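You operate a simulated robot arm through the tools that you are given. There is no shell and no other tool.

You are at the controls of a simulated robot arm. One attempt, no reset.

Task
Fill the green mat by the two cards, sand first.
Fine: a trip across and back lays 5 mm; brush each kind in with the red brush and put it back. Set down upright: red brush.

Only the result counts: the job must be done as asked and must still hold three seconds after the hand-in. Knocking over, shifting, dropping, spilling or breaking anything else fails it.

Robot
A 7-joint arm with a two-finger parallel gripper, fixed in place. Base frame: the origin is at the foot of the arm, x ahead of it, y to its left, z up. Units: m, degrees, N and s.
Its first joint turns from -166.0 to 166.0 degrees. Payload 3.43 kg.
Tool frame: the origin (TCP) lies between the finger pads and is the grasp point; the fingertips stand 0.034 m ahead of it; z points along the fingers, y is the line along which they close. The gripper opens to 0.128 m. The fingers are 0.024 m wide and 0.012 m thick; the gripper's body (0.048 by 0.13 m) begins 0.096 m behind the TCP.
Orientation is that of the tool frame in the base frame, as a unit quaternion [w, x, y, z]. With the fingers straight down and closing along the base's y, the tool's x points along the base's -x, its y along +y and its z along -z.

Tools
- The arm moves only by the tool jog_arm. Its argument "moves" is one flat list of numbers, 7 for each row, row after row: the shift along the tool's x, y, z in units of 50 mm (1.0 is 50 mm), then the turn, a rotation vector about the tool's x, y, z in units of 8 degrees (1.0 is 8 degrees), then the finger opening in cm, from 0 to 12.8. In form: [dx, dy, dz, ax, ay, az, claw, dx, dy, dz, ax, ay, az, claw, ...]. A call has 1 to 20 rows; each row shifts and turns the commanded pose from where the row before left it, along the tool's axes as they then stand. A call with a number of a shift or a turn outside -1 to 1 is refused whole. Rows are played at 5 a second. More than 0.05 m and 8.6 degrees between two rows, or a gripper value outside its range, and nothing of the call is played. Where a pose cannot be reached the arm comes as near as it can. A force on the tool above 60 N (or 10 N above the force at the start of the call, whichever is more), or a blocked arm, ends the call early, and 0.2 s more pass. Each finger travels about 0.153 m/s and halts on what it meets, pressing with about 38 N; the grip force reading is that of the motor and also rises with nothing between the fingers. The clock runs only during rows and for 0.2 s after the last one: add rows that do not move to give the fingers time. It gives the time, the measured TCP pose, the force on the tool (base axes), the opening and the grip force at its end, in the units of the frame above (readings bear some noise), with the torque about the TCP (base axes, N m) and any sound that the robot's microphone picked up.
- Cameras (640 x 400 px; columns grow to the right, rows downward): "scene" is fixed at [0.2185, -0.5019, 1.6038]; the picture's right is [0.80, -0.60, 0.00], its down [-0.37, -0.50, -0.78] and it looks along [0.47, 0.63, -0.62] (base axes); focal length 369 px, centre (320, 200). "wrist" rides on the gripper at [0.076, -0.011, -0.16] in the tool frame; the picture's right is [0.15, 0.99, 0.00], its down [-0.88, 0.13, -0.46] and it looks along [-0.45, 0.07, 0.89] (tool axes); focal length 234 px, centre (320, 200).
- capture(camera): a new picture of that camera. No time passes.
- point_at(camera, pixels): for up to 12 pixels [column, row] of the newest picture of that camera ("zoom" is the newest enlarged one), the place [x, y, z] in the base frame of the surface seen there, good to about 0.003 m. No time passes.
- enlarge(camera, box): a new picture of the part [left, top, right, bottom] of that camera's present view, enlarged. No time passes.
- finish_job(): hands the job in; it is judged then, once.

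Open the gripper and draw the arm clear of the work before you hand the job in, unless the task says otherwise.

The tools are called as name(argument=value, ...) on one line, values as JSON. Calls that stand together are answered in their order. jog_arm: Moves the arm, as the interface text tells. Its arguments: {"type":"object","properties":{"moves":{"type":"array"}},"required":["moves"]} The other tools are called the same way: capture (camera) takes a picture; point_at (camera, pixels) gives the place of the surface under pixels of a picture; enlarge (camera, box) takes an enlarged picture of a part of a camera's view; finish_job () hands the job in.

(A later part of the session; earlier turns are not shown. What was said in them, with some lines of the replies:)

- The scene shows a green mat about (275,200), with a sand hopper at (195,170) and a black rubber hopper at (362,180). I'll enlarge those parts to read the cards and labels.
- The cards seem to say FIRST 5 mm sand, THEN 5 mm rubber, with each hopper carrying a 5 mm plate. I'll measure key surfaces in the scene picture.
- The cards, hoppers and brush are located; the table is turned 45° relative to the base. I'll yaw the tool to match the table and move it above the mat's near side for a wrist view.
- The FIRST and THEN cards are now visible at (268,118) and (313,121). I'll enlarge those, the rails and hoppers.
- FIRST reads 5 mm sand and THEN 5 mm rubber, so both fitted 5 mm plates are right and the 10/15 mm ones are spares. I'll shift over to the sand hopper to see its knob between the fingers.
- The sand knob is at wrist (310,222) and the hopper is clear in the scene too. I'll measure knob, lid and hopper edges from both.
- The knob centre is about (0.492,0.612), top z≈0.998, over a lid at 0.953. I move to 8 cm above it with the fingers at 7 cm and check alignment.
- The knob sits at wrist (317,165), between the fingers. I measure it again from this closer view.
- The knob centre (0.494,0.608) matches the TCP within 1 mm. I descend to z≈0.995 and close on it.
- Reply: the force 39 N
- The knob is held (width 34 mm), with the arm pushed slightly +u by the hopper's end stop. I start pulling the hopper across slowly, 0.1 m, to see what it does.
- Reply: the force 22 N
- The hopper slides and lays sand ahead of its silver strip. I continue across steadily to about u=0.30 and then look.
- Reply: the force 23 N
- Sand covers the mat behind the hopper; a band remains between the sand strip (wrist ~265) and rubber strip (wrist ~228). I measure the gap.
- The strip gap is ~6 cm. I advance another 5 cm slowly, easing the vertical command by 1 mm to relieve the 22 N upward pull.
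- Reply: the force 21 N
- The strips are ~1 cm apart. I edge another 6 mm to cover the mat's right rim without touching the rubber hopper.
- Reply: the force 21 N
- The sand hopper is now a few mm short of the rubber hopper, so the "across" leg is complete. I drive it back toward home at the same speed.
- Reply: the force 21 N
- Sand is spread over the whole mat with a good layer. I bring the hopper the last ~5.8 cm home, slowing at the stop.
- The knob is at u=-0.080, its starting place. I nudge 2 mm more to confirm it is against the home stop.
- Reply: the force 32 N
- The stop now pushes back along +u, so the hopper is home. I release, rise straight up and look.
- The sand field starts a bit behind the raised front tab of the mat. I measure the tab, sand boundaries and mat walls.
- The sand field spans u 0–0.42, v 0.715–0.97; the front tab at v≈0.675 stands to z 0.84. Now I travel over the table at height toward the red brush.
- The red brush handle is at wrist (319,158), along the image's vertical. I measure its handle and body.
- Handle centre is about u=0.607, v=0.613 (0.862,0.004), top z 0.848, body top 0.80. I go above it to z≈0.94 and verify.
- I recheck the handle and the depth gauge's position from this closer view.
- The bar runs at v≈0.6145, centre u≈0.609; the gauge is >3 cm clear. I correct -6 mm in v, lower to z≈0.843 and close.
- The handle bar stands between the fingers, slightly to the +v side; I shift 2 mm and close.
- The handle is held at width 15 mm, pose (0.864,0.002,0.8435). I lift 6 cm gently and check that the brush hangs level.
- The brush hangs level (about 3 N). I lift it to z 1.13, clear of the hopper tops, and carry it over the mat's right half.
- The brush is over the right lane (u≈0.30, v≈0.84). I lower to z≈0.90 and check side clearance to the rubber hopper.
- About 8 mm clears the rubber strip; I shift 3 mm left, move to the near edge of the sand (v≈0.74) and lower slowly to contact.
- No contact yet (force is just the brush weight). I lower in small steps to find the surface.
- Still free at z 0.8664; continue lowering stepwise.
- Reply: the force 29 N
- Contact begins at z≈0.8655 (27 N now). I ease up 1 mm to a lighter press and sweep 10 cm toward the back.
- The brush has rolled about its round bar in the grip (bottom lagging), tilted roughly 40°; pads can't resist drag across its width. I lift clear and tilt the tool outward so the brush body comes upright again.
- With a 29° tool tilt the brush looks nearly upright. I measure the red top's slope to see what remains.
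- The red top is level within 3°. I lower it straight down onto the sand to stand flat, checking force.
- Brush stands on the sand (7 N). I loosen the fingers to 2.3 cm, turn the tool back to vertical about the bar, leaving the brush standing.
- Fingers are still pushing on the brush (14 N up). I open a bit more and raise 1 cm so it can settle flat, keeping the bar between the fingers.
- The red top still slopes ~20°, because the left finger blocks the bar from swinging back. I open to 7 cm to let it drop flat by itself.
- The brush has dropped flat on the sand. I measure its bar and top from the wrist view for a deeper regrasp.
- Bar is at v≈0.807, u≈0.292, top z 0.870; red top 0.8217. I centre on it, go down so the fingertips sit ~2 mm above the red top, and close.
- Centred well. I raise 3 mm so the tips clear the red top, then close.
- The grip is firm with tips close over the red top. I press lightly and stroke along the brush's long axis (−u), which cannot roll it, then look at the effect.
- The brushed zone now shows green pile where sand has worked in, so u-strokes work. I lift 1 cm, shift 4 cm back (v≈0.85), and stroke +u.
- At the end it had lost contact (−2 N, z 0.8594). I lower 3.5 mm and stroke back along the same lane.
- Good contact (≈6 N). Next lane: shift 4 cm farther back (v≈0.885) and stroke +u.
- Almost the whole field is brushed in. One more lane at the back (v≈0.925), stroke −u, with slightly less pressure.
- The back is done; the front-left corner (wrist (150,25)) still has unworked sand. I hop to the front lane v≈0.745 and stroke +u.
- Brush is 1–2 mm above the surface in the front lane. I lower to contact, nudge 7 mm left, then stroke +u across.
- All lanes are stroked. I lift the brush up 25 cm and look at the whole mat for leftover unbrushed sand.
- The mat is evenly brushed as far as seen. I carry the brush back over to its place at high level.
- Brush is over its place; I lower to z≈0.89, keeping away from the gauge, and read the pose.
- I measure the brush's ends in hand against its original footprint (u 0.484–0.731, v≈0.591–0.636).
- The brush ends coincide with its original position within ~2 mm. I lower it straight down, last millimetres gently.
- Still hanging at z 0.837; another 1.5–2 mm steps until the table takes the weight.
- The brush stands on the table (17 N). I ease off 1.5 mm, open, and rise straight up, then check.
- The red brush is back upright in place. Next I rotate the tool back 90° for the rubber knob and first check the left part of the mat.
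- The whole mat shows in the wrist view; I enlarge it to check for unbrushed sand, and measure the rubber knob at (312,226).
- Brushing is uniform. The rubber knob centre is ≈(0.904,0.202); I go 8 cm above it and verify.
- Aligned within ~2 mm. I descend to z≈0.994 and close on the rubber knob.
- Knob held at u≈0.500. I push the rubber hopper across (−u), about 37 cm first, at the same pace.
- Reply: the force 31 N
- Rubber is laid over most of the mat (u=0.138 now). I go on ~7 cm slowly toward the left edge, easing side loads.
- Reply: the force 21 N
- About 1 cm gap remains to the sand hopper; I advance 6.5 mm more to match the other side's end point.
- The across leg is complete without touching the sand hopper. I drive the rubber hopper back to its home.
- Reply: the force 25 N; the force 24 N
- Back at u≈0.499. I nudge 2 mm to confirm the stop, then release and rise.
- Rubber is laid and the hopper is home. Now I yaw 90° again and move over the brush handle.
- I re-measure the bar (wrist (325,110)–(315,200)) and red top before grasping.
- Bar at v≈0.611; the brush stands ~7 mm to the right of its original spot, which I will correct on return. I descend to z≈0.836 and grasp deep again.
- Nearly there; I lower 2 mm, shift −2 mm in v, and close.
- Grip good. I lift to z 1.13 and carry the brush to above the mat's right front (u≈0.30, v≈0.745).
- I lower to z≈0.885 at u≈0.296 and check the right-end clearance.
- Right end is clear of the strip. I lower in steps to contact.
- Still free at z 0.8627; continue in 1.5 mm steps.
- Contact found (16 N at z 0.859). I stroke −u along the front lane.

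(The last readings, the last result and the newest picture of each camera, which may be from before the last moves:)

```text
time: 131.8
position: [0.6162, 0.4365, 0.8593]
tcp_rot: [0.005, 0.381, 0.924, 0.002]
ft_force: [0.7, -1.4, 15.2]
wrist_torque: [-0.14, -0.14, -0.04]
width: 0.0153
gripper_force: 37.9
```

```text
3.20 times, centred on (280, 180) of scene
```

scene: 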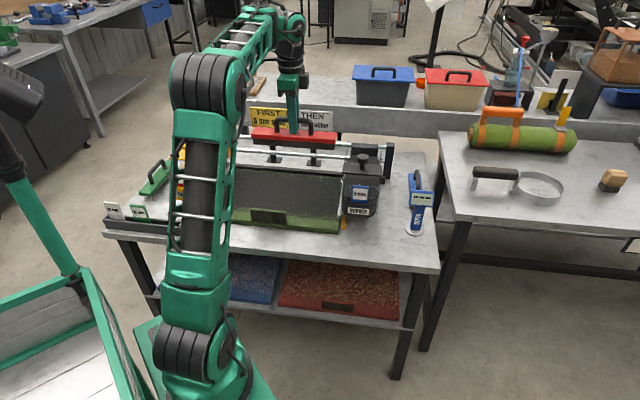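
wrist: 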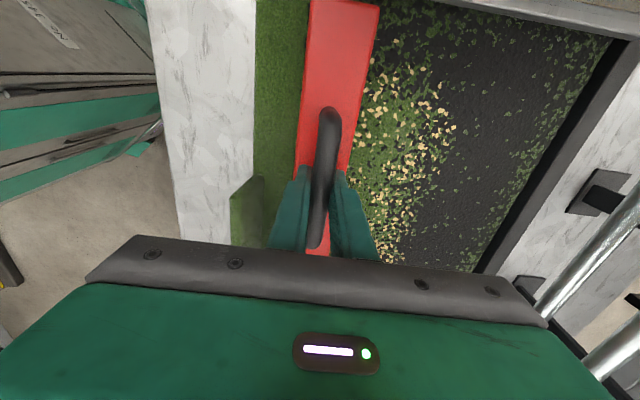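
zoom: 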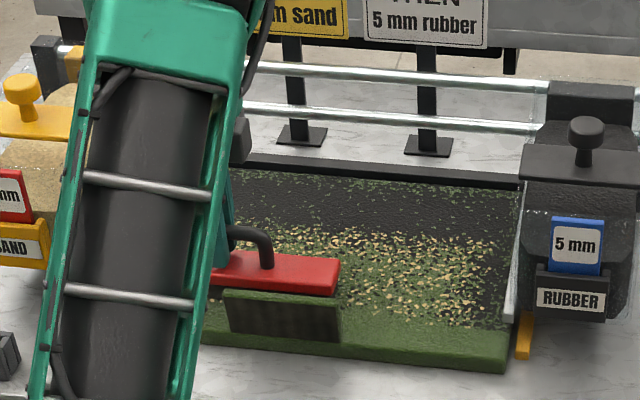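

The first lane is worked in. I lift, shift 4.3 cm back and stroke +u.

jog_arm(moves=[0, 0, -0.2, 0, 0, 0, 0, 0, 0.86, 0.006, 0, 0, 0, 0, 0, 0, 0.1, 0, 0, 0, 0, 0, 0, 0.1, 0, 0, 0, 0, -0.2, 0, 0.002, 0, 0, 0, 0, -0.4, 0, 0.004, 0, 0, 0, 0, -0.4, 0, 0.004, 0, 0, 0, 0, -0.4, 0, 0.004, 0, 0, 0, 0, -0.4, 0, 0.004, 0, 0, 0, 0, -0.4, 0, 0.004, 0, 0, 0, 0, -0.4, 0, 0.004, 0, 0, 0, 0, -0.4, 0, 0.004, 0, 0, 0, 0, -0.4, 0, 0.003, 0, 0, 0, 0, 0, 0, 0, 0, 0, 0, 0])

capture(camera="wrist")

enlarge(camera="scene", box=[180, 120, 380, 240])

```text
time: 134.8
position: [0.7712, 0.3469, 0.8584]
tcp_rot: [0.006, 0.383, 0.924, 0.002]
ft_force: [-0.5, 2.2, 10.3]
wrist_torque: [0.1, 0.11, -0.03]
width: 0.0152
gripper_force: 37.8
```

```text
taken
```

wrist: 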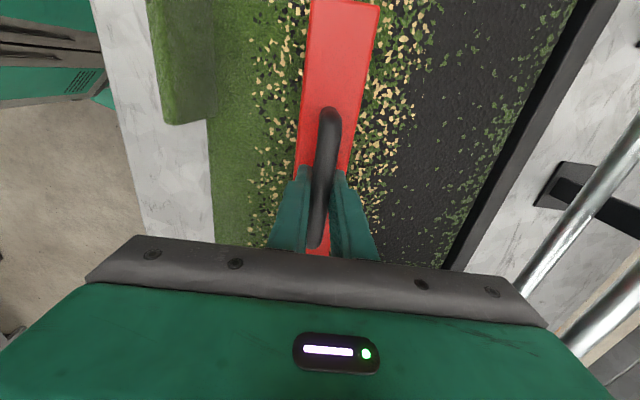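

```text
3.20 times, centred on (280, 180) of scene
```

zoom: 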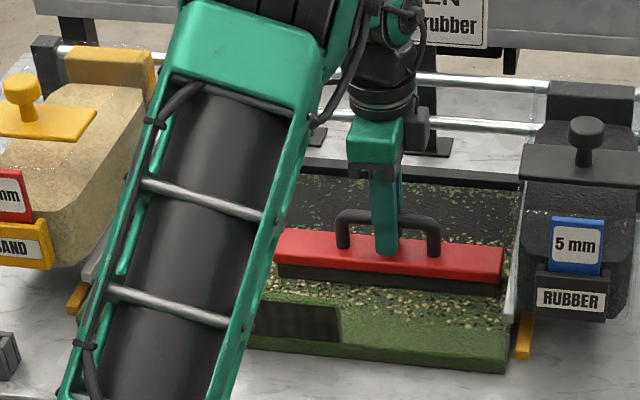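

Next lane (v≈0.832), stroke −u.

jog_arm(moves=[0, 0, -0.2, 0, 0, 0, 0, 0, 0.84, 0.006, 0, 0, 0, 0, 0, 0, 0.1, 0, 0, 0, 0, 0, 0, 0.105, 0, 0, 0, 0, 0.2, 0, -0.001, 0, 0, 0, 0, 0.4, 0, -0.003, 0, 0, 0, 0, 0.4, 0, -0.003, 0, 0, 0, 0, 0.4, 0, -0.003, 0, 0, 0, 0, 0.4, 0, -0.003, 0, 0, 0, 0, 0.4, 0, -0.003, 0, 0, 0, 0, 0.4, 0, -0.003, 0, 0, 0, 0, 0.4, 0, -0.003, 0, 0, 0, 0, 0.4, 0, -0.002, 0, 0, 0, 0, 0, 0, 0, 0, 0, 0, 0])

jog_arm(moves=[0, 0, -0.2, 0, 0, 0, 0, 0, 0.84, 0.006, 0, 0, 0, 0, 0, 0, 0.1, 0, 0, 0, 0, 0, 0, 0.105, 0, 0, 0, 0, -0.2, 0, 0.002, 0, 0, 0, 0, -0.4, 0, 0.004, 0, 0, 0, 0, -0.4, 0, 0.004, 0, 0, 0, 0, -0.4, 0, 0.004, 0, 0, 0, 0, -0.4, 0, 0.004, 0, 0, 0, 0, -0.4, 0, 0.004, 0, 0, 0, 0, -0.4, 0, 0.004, 0, 0, 0, 0, -0.4, 0, 0.004, 0, 0, 0, 0, -0.4, 0, 0.003, 0, 0, 0, 0, 0, 0, 0, 0, 0, 0, 0])

capture(camera="wrist")

enlarge(camera="scene", box=[180, 120, 380, 240])

```text
time: 137.8
position: [0.677, 0.4967, 0.8583]
tcp_rot: [0.006, 0.382, 0.924, 0.002]
ft_force: [2.1, -3.5, 14.2]
wrist_torque: [-0.13, -0.14, 0.0]
width: 0.0151
gripper_force: 38.3
```

```text
time: 140.8
position: [0.8312, 0.4038, 0.8577]
tcp_rot: [0.006, 0.383, 0.924, 0.002]
ft_force: [-0.6, 0.5, 12.3]
wrist_torque: [0.12, 0.14, 0.02]
width: 0.0152
gripper_force: 38.1
```

```text
taken
```

wrist: 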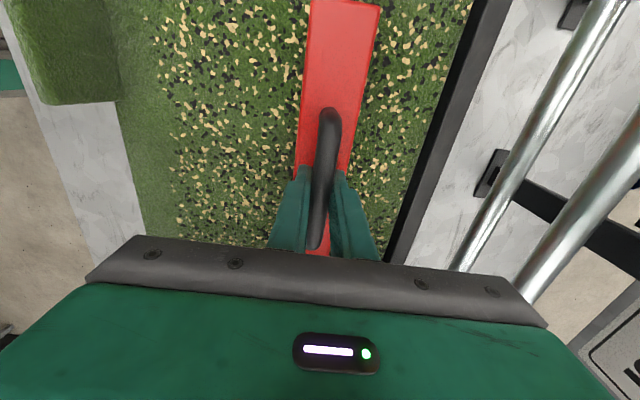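

```text
3.20 times, centred on (280, 180) of scene
```

zoom: 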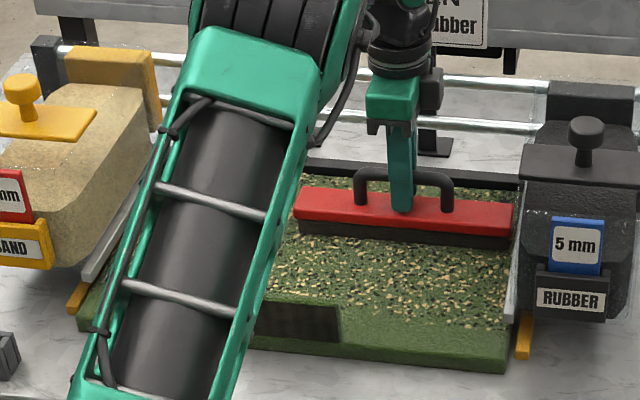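

Most of the field shows the sand/rubber mix worked in. Last back lane at v≈0.922, stroke −u.

jog_arm(moves=[0, 0, -0.2, 0, 0, 0, 0, 0, 0.96, 0.007, 0, 0, 0, 0, 0, 0, 0.1, 0, 0, 0, 0, 0, 0, 0.105, 0, 0, 0, 0, 0.2, 0, -0.001, 0, 0, 0, 0, 0.4, 0, -0.003, 0, 0, 0, 0, 0.4, 0, -0.003, 0, 0, 0, 0, 0.4, 0, -0.003, 0, 0, 0, 0, 0.4, 0, -0.003, 0, 0, 0, 0, 0.4, 0, -0.003, 0, 0, 0, 0, 0.4, 0, -0.003, 0, 0, 0, 0, 0.4, 0, -0.003, 0, 0, 0, 0, 0.4, 0, -0.002, 0, 0, 0, 0, 0, 0, 0, 0, 0, 0, 0])

capture(camera="wrist")

enlarge(camera="scene", box=[180, 120, 380, 240])

```text
time: 143.8
position: [0.742, 0.5595, 0.8573]
tcp_rot: [0.006, 0.383, 0.924, 0.003]
ft_force: [7.3, -5.5, 29.9]
wrist_torque: [-0.02, 0.04, -0.03]
width: 0.0153
gripper_force: 38.3
```

```text
taken
```

wrist: 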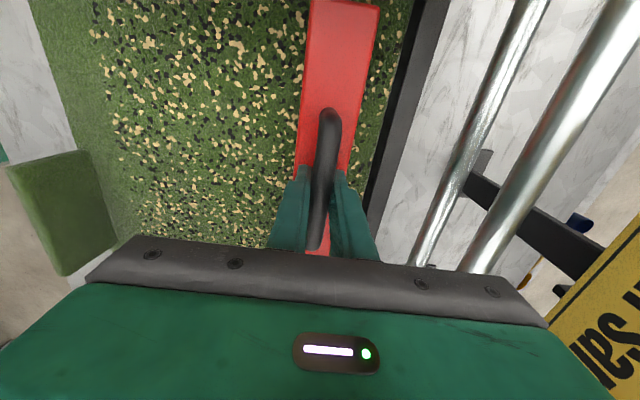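

```text
3.20 times, centred on (280, 180) of scene
```

zoom: 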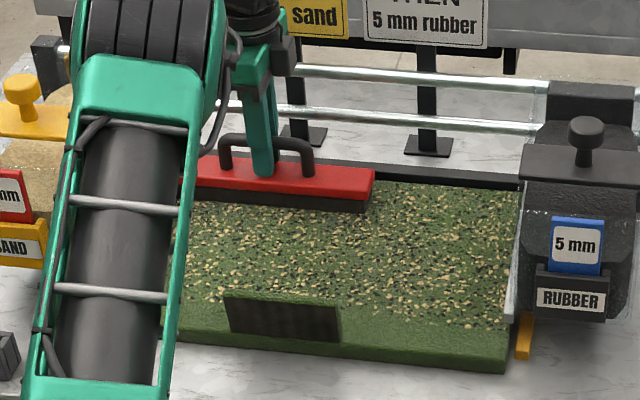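

All lanes are brushed evenly. I lift high and carry the brush back to its place.

jog_arm(moves=[0, 0, -0.6, 0, 0, 0, 0, 0, 0, -1, 0, 0, 0, 0, 0, 0, -1, 0, 0, 0, 0, 0, 0, -1, 0, 0, 0, 0, 0, 0, -1, 0, 0, 0, 0, 0, 0, -0.9, 0, 0, 0, 0, -0.4, -0.256, 0, 0, 0, 0, 0, -0.765, -0.49, 0, 0, 0, 0, 0, -0.765, -0.49, 0, 0, 0, 0, 0, -0.765, -0.49, 0, 0, 0, 0, 0, -0.765, -0.49, 0, 0, 0, 0, 0, -0.765, -0.49, 0, 0, 0, 0, 0, -0.765, -0.49, 0, 0, 0, 0, 0, -0.765, -0.49, 0, 0, 0, 0, 0, -0.765, -0.49, 0, 0, 0, 0, 0, -0.765, -0.49, 0, 0, 0, 0, 0, -0.765, -0.49, 0, 0, 0, 0, 0, -0.765, -0.49, 0, 0, 0, 0, 0, -0.765, -0.49, 0, 0, 0, 0, 0, 0, 0, 0, 0, 0, 0, 0])

jog_arm(moves=[0, 0, 0.8, 0, 0, 0, 0, 0, 0, 1, 0, 0, 0, 0, 0, 0, 1, 0, 0, 0, 0, 0, 0, 1, 0, 0, 0, 0, 0, 0, 0.8, 0, 0, 0, 0, 0, 0, 0, 0, 0, 0, 0, 0, 0, 0, 0, 0, 0, 0])

capture(camera="wrist")

enlarge(camera="scene", box=[330, 160, 450, 280])

```text
time: 148.0
position: [0.8533, -0.0074, 1.1122]
tcp_rot: [0.006, 0.382, 0.924, 0.002]
ft_force: [-0.7, 0.3, -2.7]
wrist_torque: [0.0, 0.02, -0.03]
width: 0.0153
gripper_force: 37.4
out of reach, approached as far as the arm can: row 6
```

```text
time: 149.6
position: [0.8519, -0.008, 0.8829]
tcp_rot: [0.005, 0.382, 0.924, 0.002]
ft_force: [-0.2, -0.8, -1.8]
wrist_torque: [0.04, 0.04, 0.02]
width: 0.0151
gripper_force: 38.0
```

```text
taken
```

wrist: 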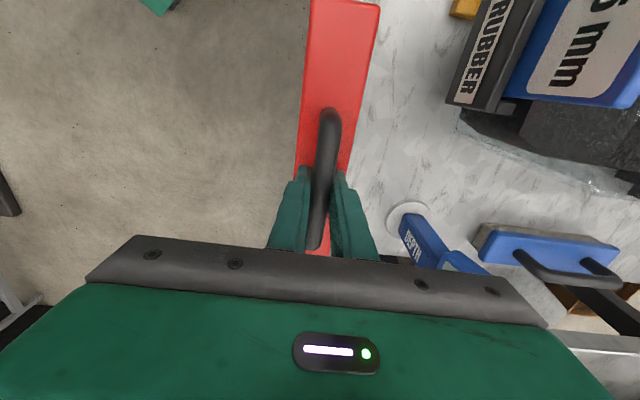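

```text
3.33 times, centred on (390, 220) of scene
```

zoom: 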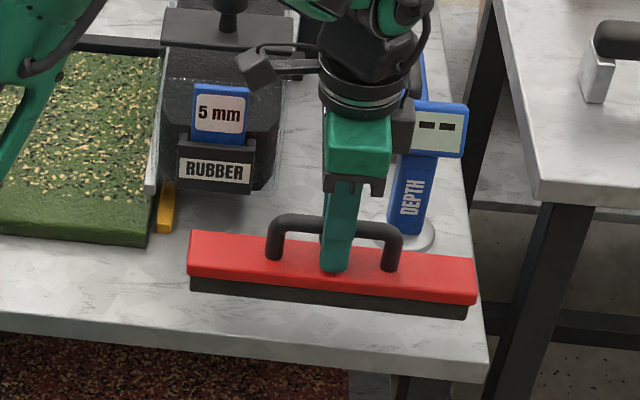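

The arm clipped slightly at the far height, so it is 1.7 cm short in v. I correct dy and measure the brush against its original footprint.

jog_arm(moves=[0, 0.17, 0, 0, 0, 0, 0, 0, 0.165, 0, 0, 0, 0, 0, 0, 0, 0, 0, 0, 0, 0])

capture(camera="wrist")

point_at(camera="wrist", pixels=[[315, 5], [372, 10], [315, 30], [365, 30], [303, 130], [346, 140], [300, 160]])

enlarge(camera="scene", box=[330, 160, 450, 280])

point_at(camera="zoom", pixels=[[195, 260], [472, 285], [200, 235], [275, 250], [395, 260], [475, 290]])

```text
time: 150.4
position: [0.8651, 0.0038, 0.8839]
tcp_rot: [0.005, 0.383, 0.924, 0.001]
ft_force: [0.8, -0.5, -2.8]
wrist_torque: [-0.01, 0.01, 0.01]
width: 0.0153
gripper_force: 38.4
```

```text
taken
```

wrist: 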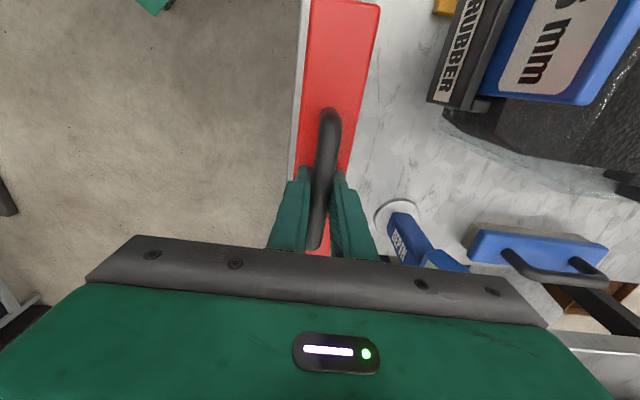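

```text
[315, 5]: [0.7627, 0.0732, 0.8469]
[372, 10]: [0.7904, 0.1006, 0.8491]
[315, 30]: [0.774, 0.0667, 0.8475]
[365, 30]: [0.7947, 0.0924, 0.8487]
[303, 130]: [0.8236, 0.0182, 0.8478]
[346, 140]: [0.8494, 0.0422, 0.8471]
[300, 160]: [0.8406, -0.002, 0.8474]
```

```text
3.33 times, centred on (390, 220) of scene
```

zoom: 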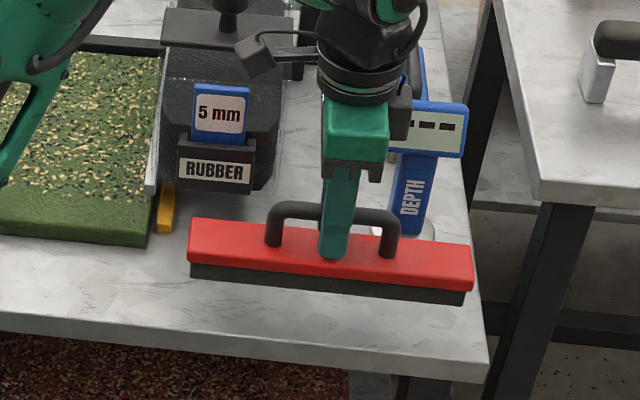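

```text
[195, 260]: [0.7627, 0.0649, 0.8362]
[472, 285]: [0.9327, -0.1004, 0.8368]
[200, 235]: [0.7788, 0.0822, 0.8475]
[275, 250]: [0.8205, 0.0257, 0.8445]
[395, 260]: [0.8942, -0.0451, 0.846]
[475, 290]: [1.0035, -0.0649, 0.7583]
```

Footprint matches within ~3 mm; I add 3 mm in v and lower to the table gently.

jog_arm(moves=[0, 0.06, 0.3, 0, 0, 0, 0, 0, 0, 0.4, 0, 0, 0, 0, 0, 0, 0.18, 0, 0, 0, 0, 0, 0, 0, 0, 0, 0, 0])

jog_arm(moves=[0, 0, 0.04, 0, 0, 0, 0, 0, 0, 0, 0, 0, 0, 0])

jog_arm(moves=[0, 0, 0.03, 0, 0, 0, 0, 0, 0, 0, 0, 0, 0, 0])

```text
time: 151.4
position: [0.8659, 0.0065, 0.8407]
tcp_rot: [0.006, 0.382, 0.924, 0.002]
ft_force: [-0.3, 0.6, -2.2]
wrist_torque: [0.01, -0.03, -0.02]
width: 0.0151
gripper_force: 37.9
```

```text
time: 152.0
position: [0.8654, 0.005, 0.8386]
tcp_rot: [0.006, 0.382, 0.924, 0.001]
ft_force: [-0.5, 0.1, -2.8]
wrist_torque: [0.02, -0.01, -0.01]
width: 0.0151
gripper_force: 38.4
```

```text
time: 152.6
position: [0.8661, 0.0053, 0.8361]
tcp_rot: [0.005, 0.383, 0.924, 0.002]
ft_force: [-0.7, -0.2, -3.6]
wrist_torque: [0.02, 0.01, -0.01]
width: 0.0153
gripper_force: 38.1
```

Not yet on the table (z 0.836); continue.

jog_arm(moves=[0, 0, 0.03, 0, 0, 0, 0, 0, 0, 0, 0, 0, 0, 0])

jog_arm(moves=[0, 0, 0.02, 0, 0, 0, 0, 0, 0, 0, 0, 0, 0, 0])

```text
time: 153.2
position: [0.8663, 0.0068, 0.8354]
tcp_rot: [0.006, 0.382, 0.924, 0.001]
ft_force: [0.7, -0.7, -2.0]
wrist_torque: [0.01, 0.01, -0.05]
width: 0.0154
gripper_force: 38.5
```

```text
time: 153.8
position: [0.8661, 0.0063, 0.8358]
tcp_rot: [0.005, 0.382, 0.924, 0.002]
ft_force: [-1.2, 1.6, 5.5]
wrist_torque: [-0.64, -0.56, 0.0]
width: 0.0153
gripper_force: 38.3
```

Table contact (5.5 N). I press 0.5 mm more, open the fingers, and rise.

jog_arm(moves=[0, 0, 0.012, 0, 0, 0, 0, 0, 0, 0, 0, 0, 0, 1.8, 0, 0, 0, 0, 0, 0, 3, 0, 0, 0, 0, 0, 0, 5, 0, 0, 0, 0, 0, 0, 7, 0, 0, 0, 0, 0, 0, 7, 0, 0, -0.5, 0, 0, 0, 7, 0, 0, -1, 0, 0, 0, 7, 0, 0, -1, 0, 0, 0, 7, 0, 0, -1, 0, 0, 0, 7, 0, 0, -1, 0, 0, 0, 7, 0, 0, -1, 0, 0, 0, 7, 0, 0, -1, 0, 0, 0, 7, 0, 0, 0, 0, 0, 0, 7])

capture(camera="wrist")

capture(camera="scene")

enlarge(camera="scene", box=[330, 140, 460, 280])

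```text
time: 156.8
position: [0.8643, 0.0077, 1.1601]
tcp_rot: [0.005, 0.383, 0.924, 0.002]
ft_force: [0.1, 0.2, 0.2]
wrist_torque: [-0.01, 0.03, 0.0]
width: 0.07
gripper_force: 0.0
```

```text
taken
```

wrist: 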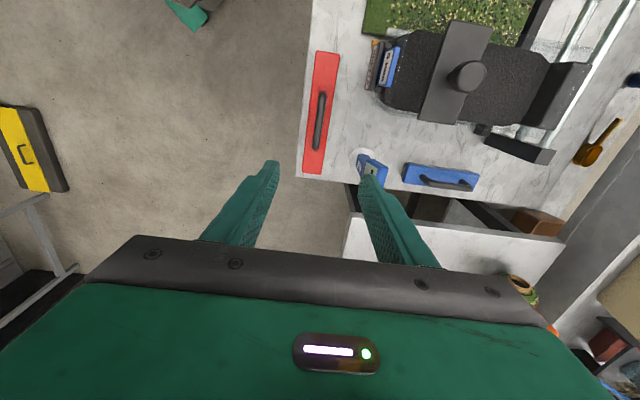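

```text
taken
```

scene: 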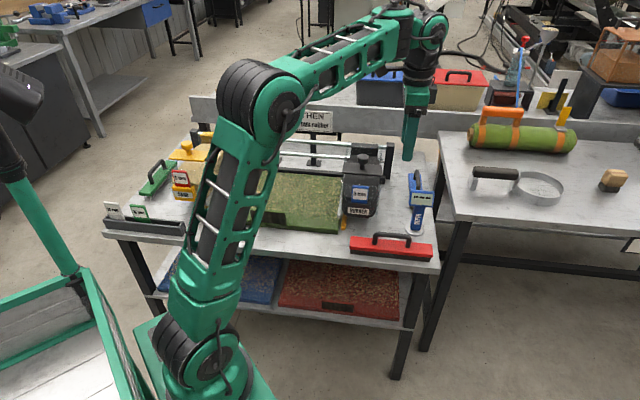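

```text
2.86 times, centred on (395, 210) of scene
```

zoom: 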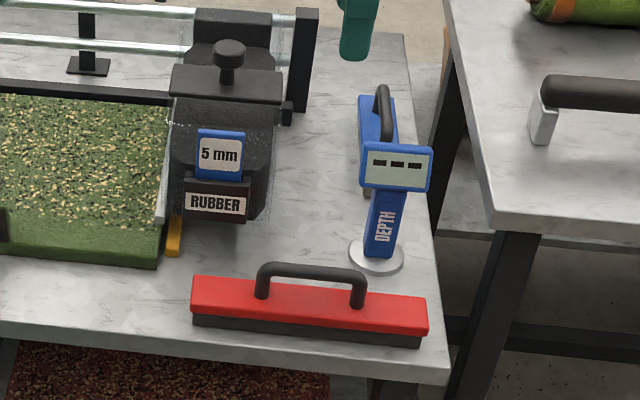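

The brush stands upright in its place. I yaw back and draw the arm away toward the base, from where the wrist camera sees the whole mat.

jog_arm(moves=[0, 0, -0.5, 0, 0, -0.9375, 7, 0, 0, -0.5, 0, 0, -0.9375, 7, 0, 0, -0.5, 0, 0, -0.9375, 7, 0, 0, -0.5, 0, 0, -0.9375, 7, 0, 0, 0, 0, 0, -0.9375, 7, 0, 0, 0, 0, 0, -0.9375, 7, 0, 0, 0, 0, 0, -0.9375, 7, 0, 0, 0, 0, 0, -0.9375, 7, 0, 0, 0, 0, 0, -0.9375, 7, 0, 0, 0, 0, 0, -0.9375, 7, 0, 0, 0, 0, 0, -0.9375, 7, 0, 0, 0, 0, 0, -0.9375, 7, 0.2, 0.9, 0, 0, 0, 0, 7, 0.2, 0.9, 0, 0, 0, 0, 7, 0.2, 0.9, 0, 0, 0, 0, 7, 0.2, 0.9, 0, 0, 0, 0, 7, 0.2, 0.9, 0, 0, 0, 0, 7, 0.2, 0.9, 0, 0, 0, 0, 7, 0.2, 0.9, 0, 0, 0, 0, 7, 0, 0, 0, 0, 0, 0, 7])

capture(camera="wrist")

enlarge(camera="wrist", box=[190, 100, 450, 270])

capture(camera="scene")

```text
time: 161.0
position: [0.5883, 0.1815, 1.2523]
tcp_rot: [0.006, -0.382, 0.924, -0.003]
ft_force: [-0.1, -0.7, 1.3]
wrist_torque: [-0.01, 0.01, -0.01]
width: 0.07
gripper_force: 0.1
```

```text
taken
```

wrist: 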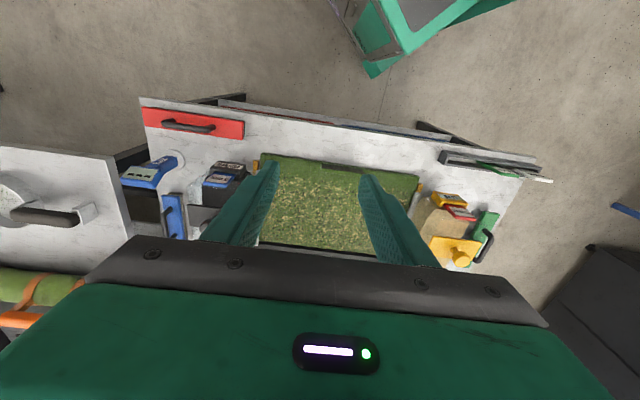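

```text
2.35 times, centred on (320, 185) of wrist
```

zoom: 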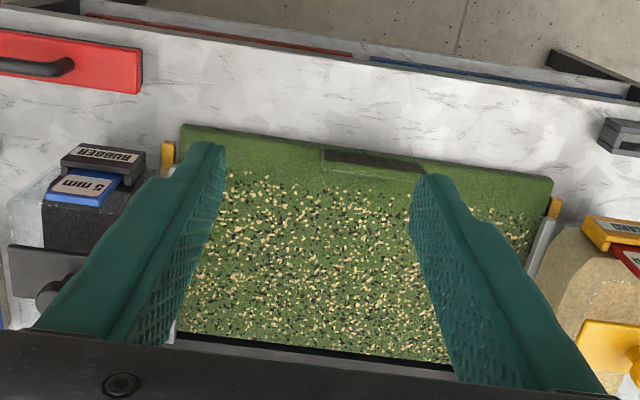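

```text
taken
```

scene: 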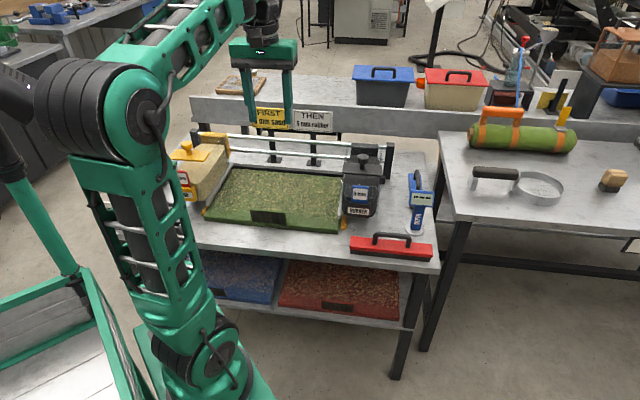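

enlarge(camera="scene", box=[160, 130, 400, 240])

enlarge(camera="scene", box=[195, 155, 295, 235])

point_at(camera="scene", pixels=[[187, 146], [363, 158], [373, 245], [409, 249], [352, 243], [430, 249]])

```text
2.67 times, centred on (280, 185) of scene
```

zoom: 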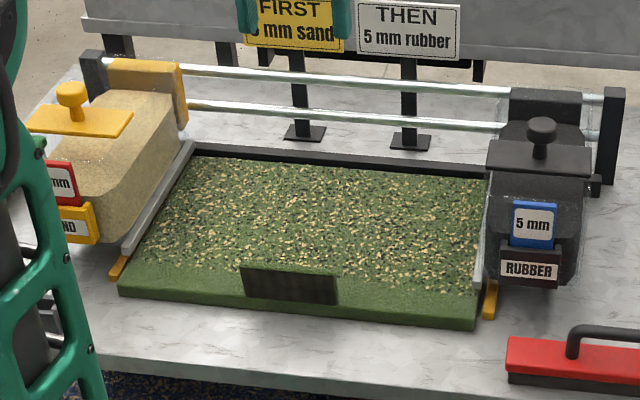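

```text
5.00 times, centred on (245, 195) of scene
```

zoom: 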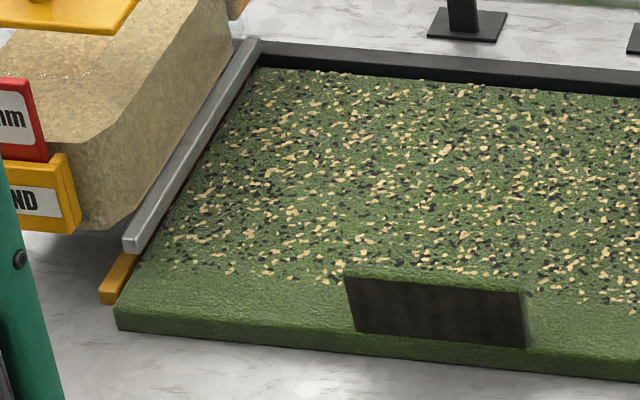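

```text
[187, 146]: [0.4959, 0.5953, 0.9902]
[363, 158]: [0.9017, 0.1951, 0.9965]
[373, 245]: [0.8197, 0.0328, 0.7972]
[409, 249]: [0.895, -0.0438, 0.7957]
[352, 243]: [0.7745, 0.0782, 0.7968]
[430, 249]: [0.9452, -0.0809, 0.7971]
```

The fill is even across the mat, and hoppers and brush are at their original points. I open the gripper, draw the arm back to the start area, then hand in.

jog_arm(moves=[0.8, 0, 0, 0, 0, 0, 9, 0.8, 0, 0, 0, 0, 0, 11, 0.8, 0, 0, 0, 0, 0, 12.8, 0.8, 0, 0, 0, 0, 0, 12.8, 0, 0, 0, 0, 0, 0, 12.8, 0, 0, 0, 0, 0, 0, 12.8])

capture(camera="scene")

```text
time: 162.4
position: [0.4721, 0.065, 1.2514]
tcp_rot: [0.006, -0.383, 0.924, -0.002]
ft_force: [-0.2, -0.2, 0.0]
wrist_torque: [0.02, 0.01, -0.04]
width: 0.1279
gripper_force: 0.0
```

```text
taken
```

scene: 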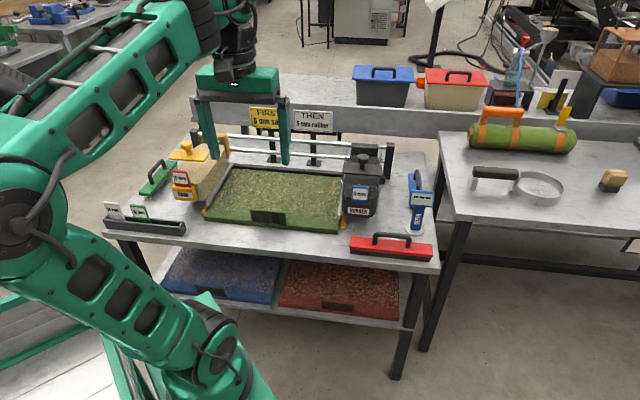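

The arm is clear with the gripper open. Both hoppers are home, the mat is filled and brushed, and the red brush stands upright at (392,247), so I hand in.

finish_job()

```text
The job is handed in.
```

I filled the green mat as the two cards ask, 5 mm sand and then 5 mm rubber. The job is handed in, but I have not seen a verdict.

- **Laying:** Each hopper made one trip across and back with its 5 mm plate in place, and both are back against their home stops. I did not check the depth with the gauge.
- **Brushing:** I worked in each kind with the red brush, and the last pictures show an even fill over the whole field. On the first sand stroke the brush rolled about 30–40° in the grip. I stood it flat on the mat, gripped it lower and stroked along its length from then on, which held.
- **Red brush:** It was put back after each kind and now stands upright within a few millimetres of where it started.
- **Everything else:** I saw no sign that anything else was touched or moved. The gripper is open and the arm is clear of the table.
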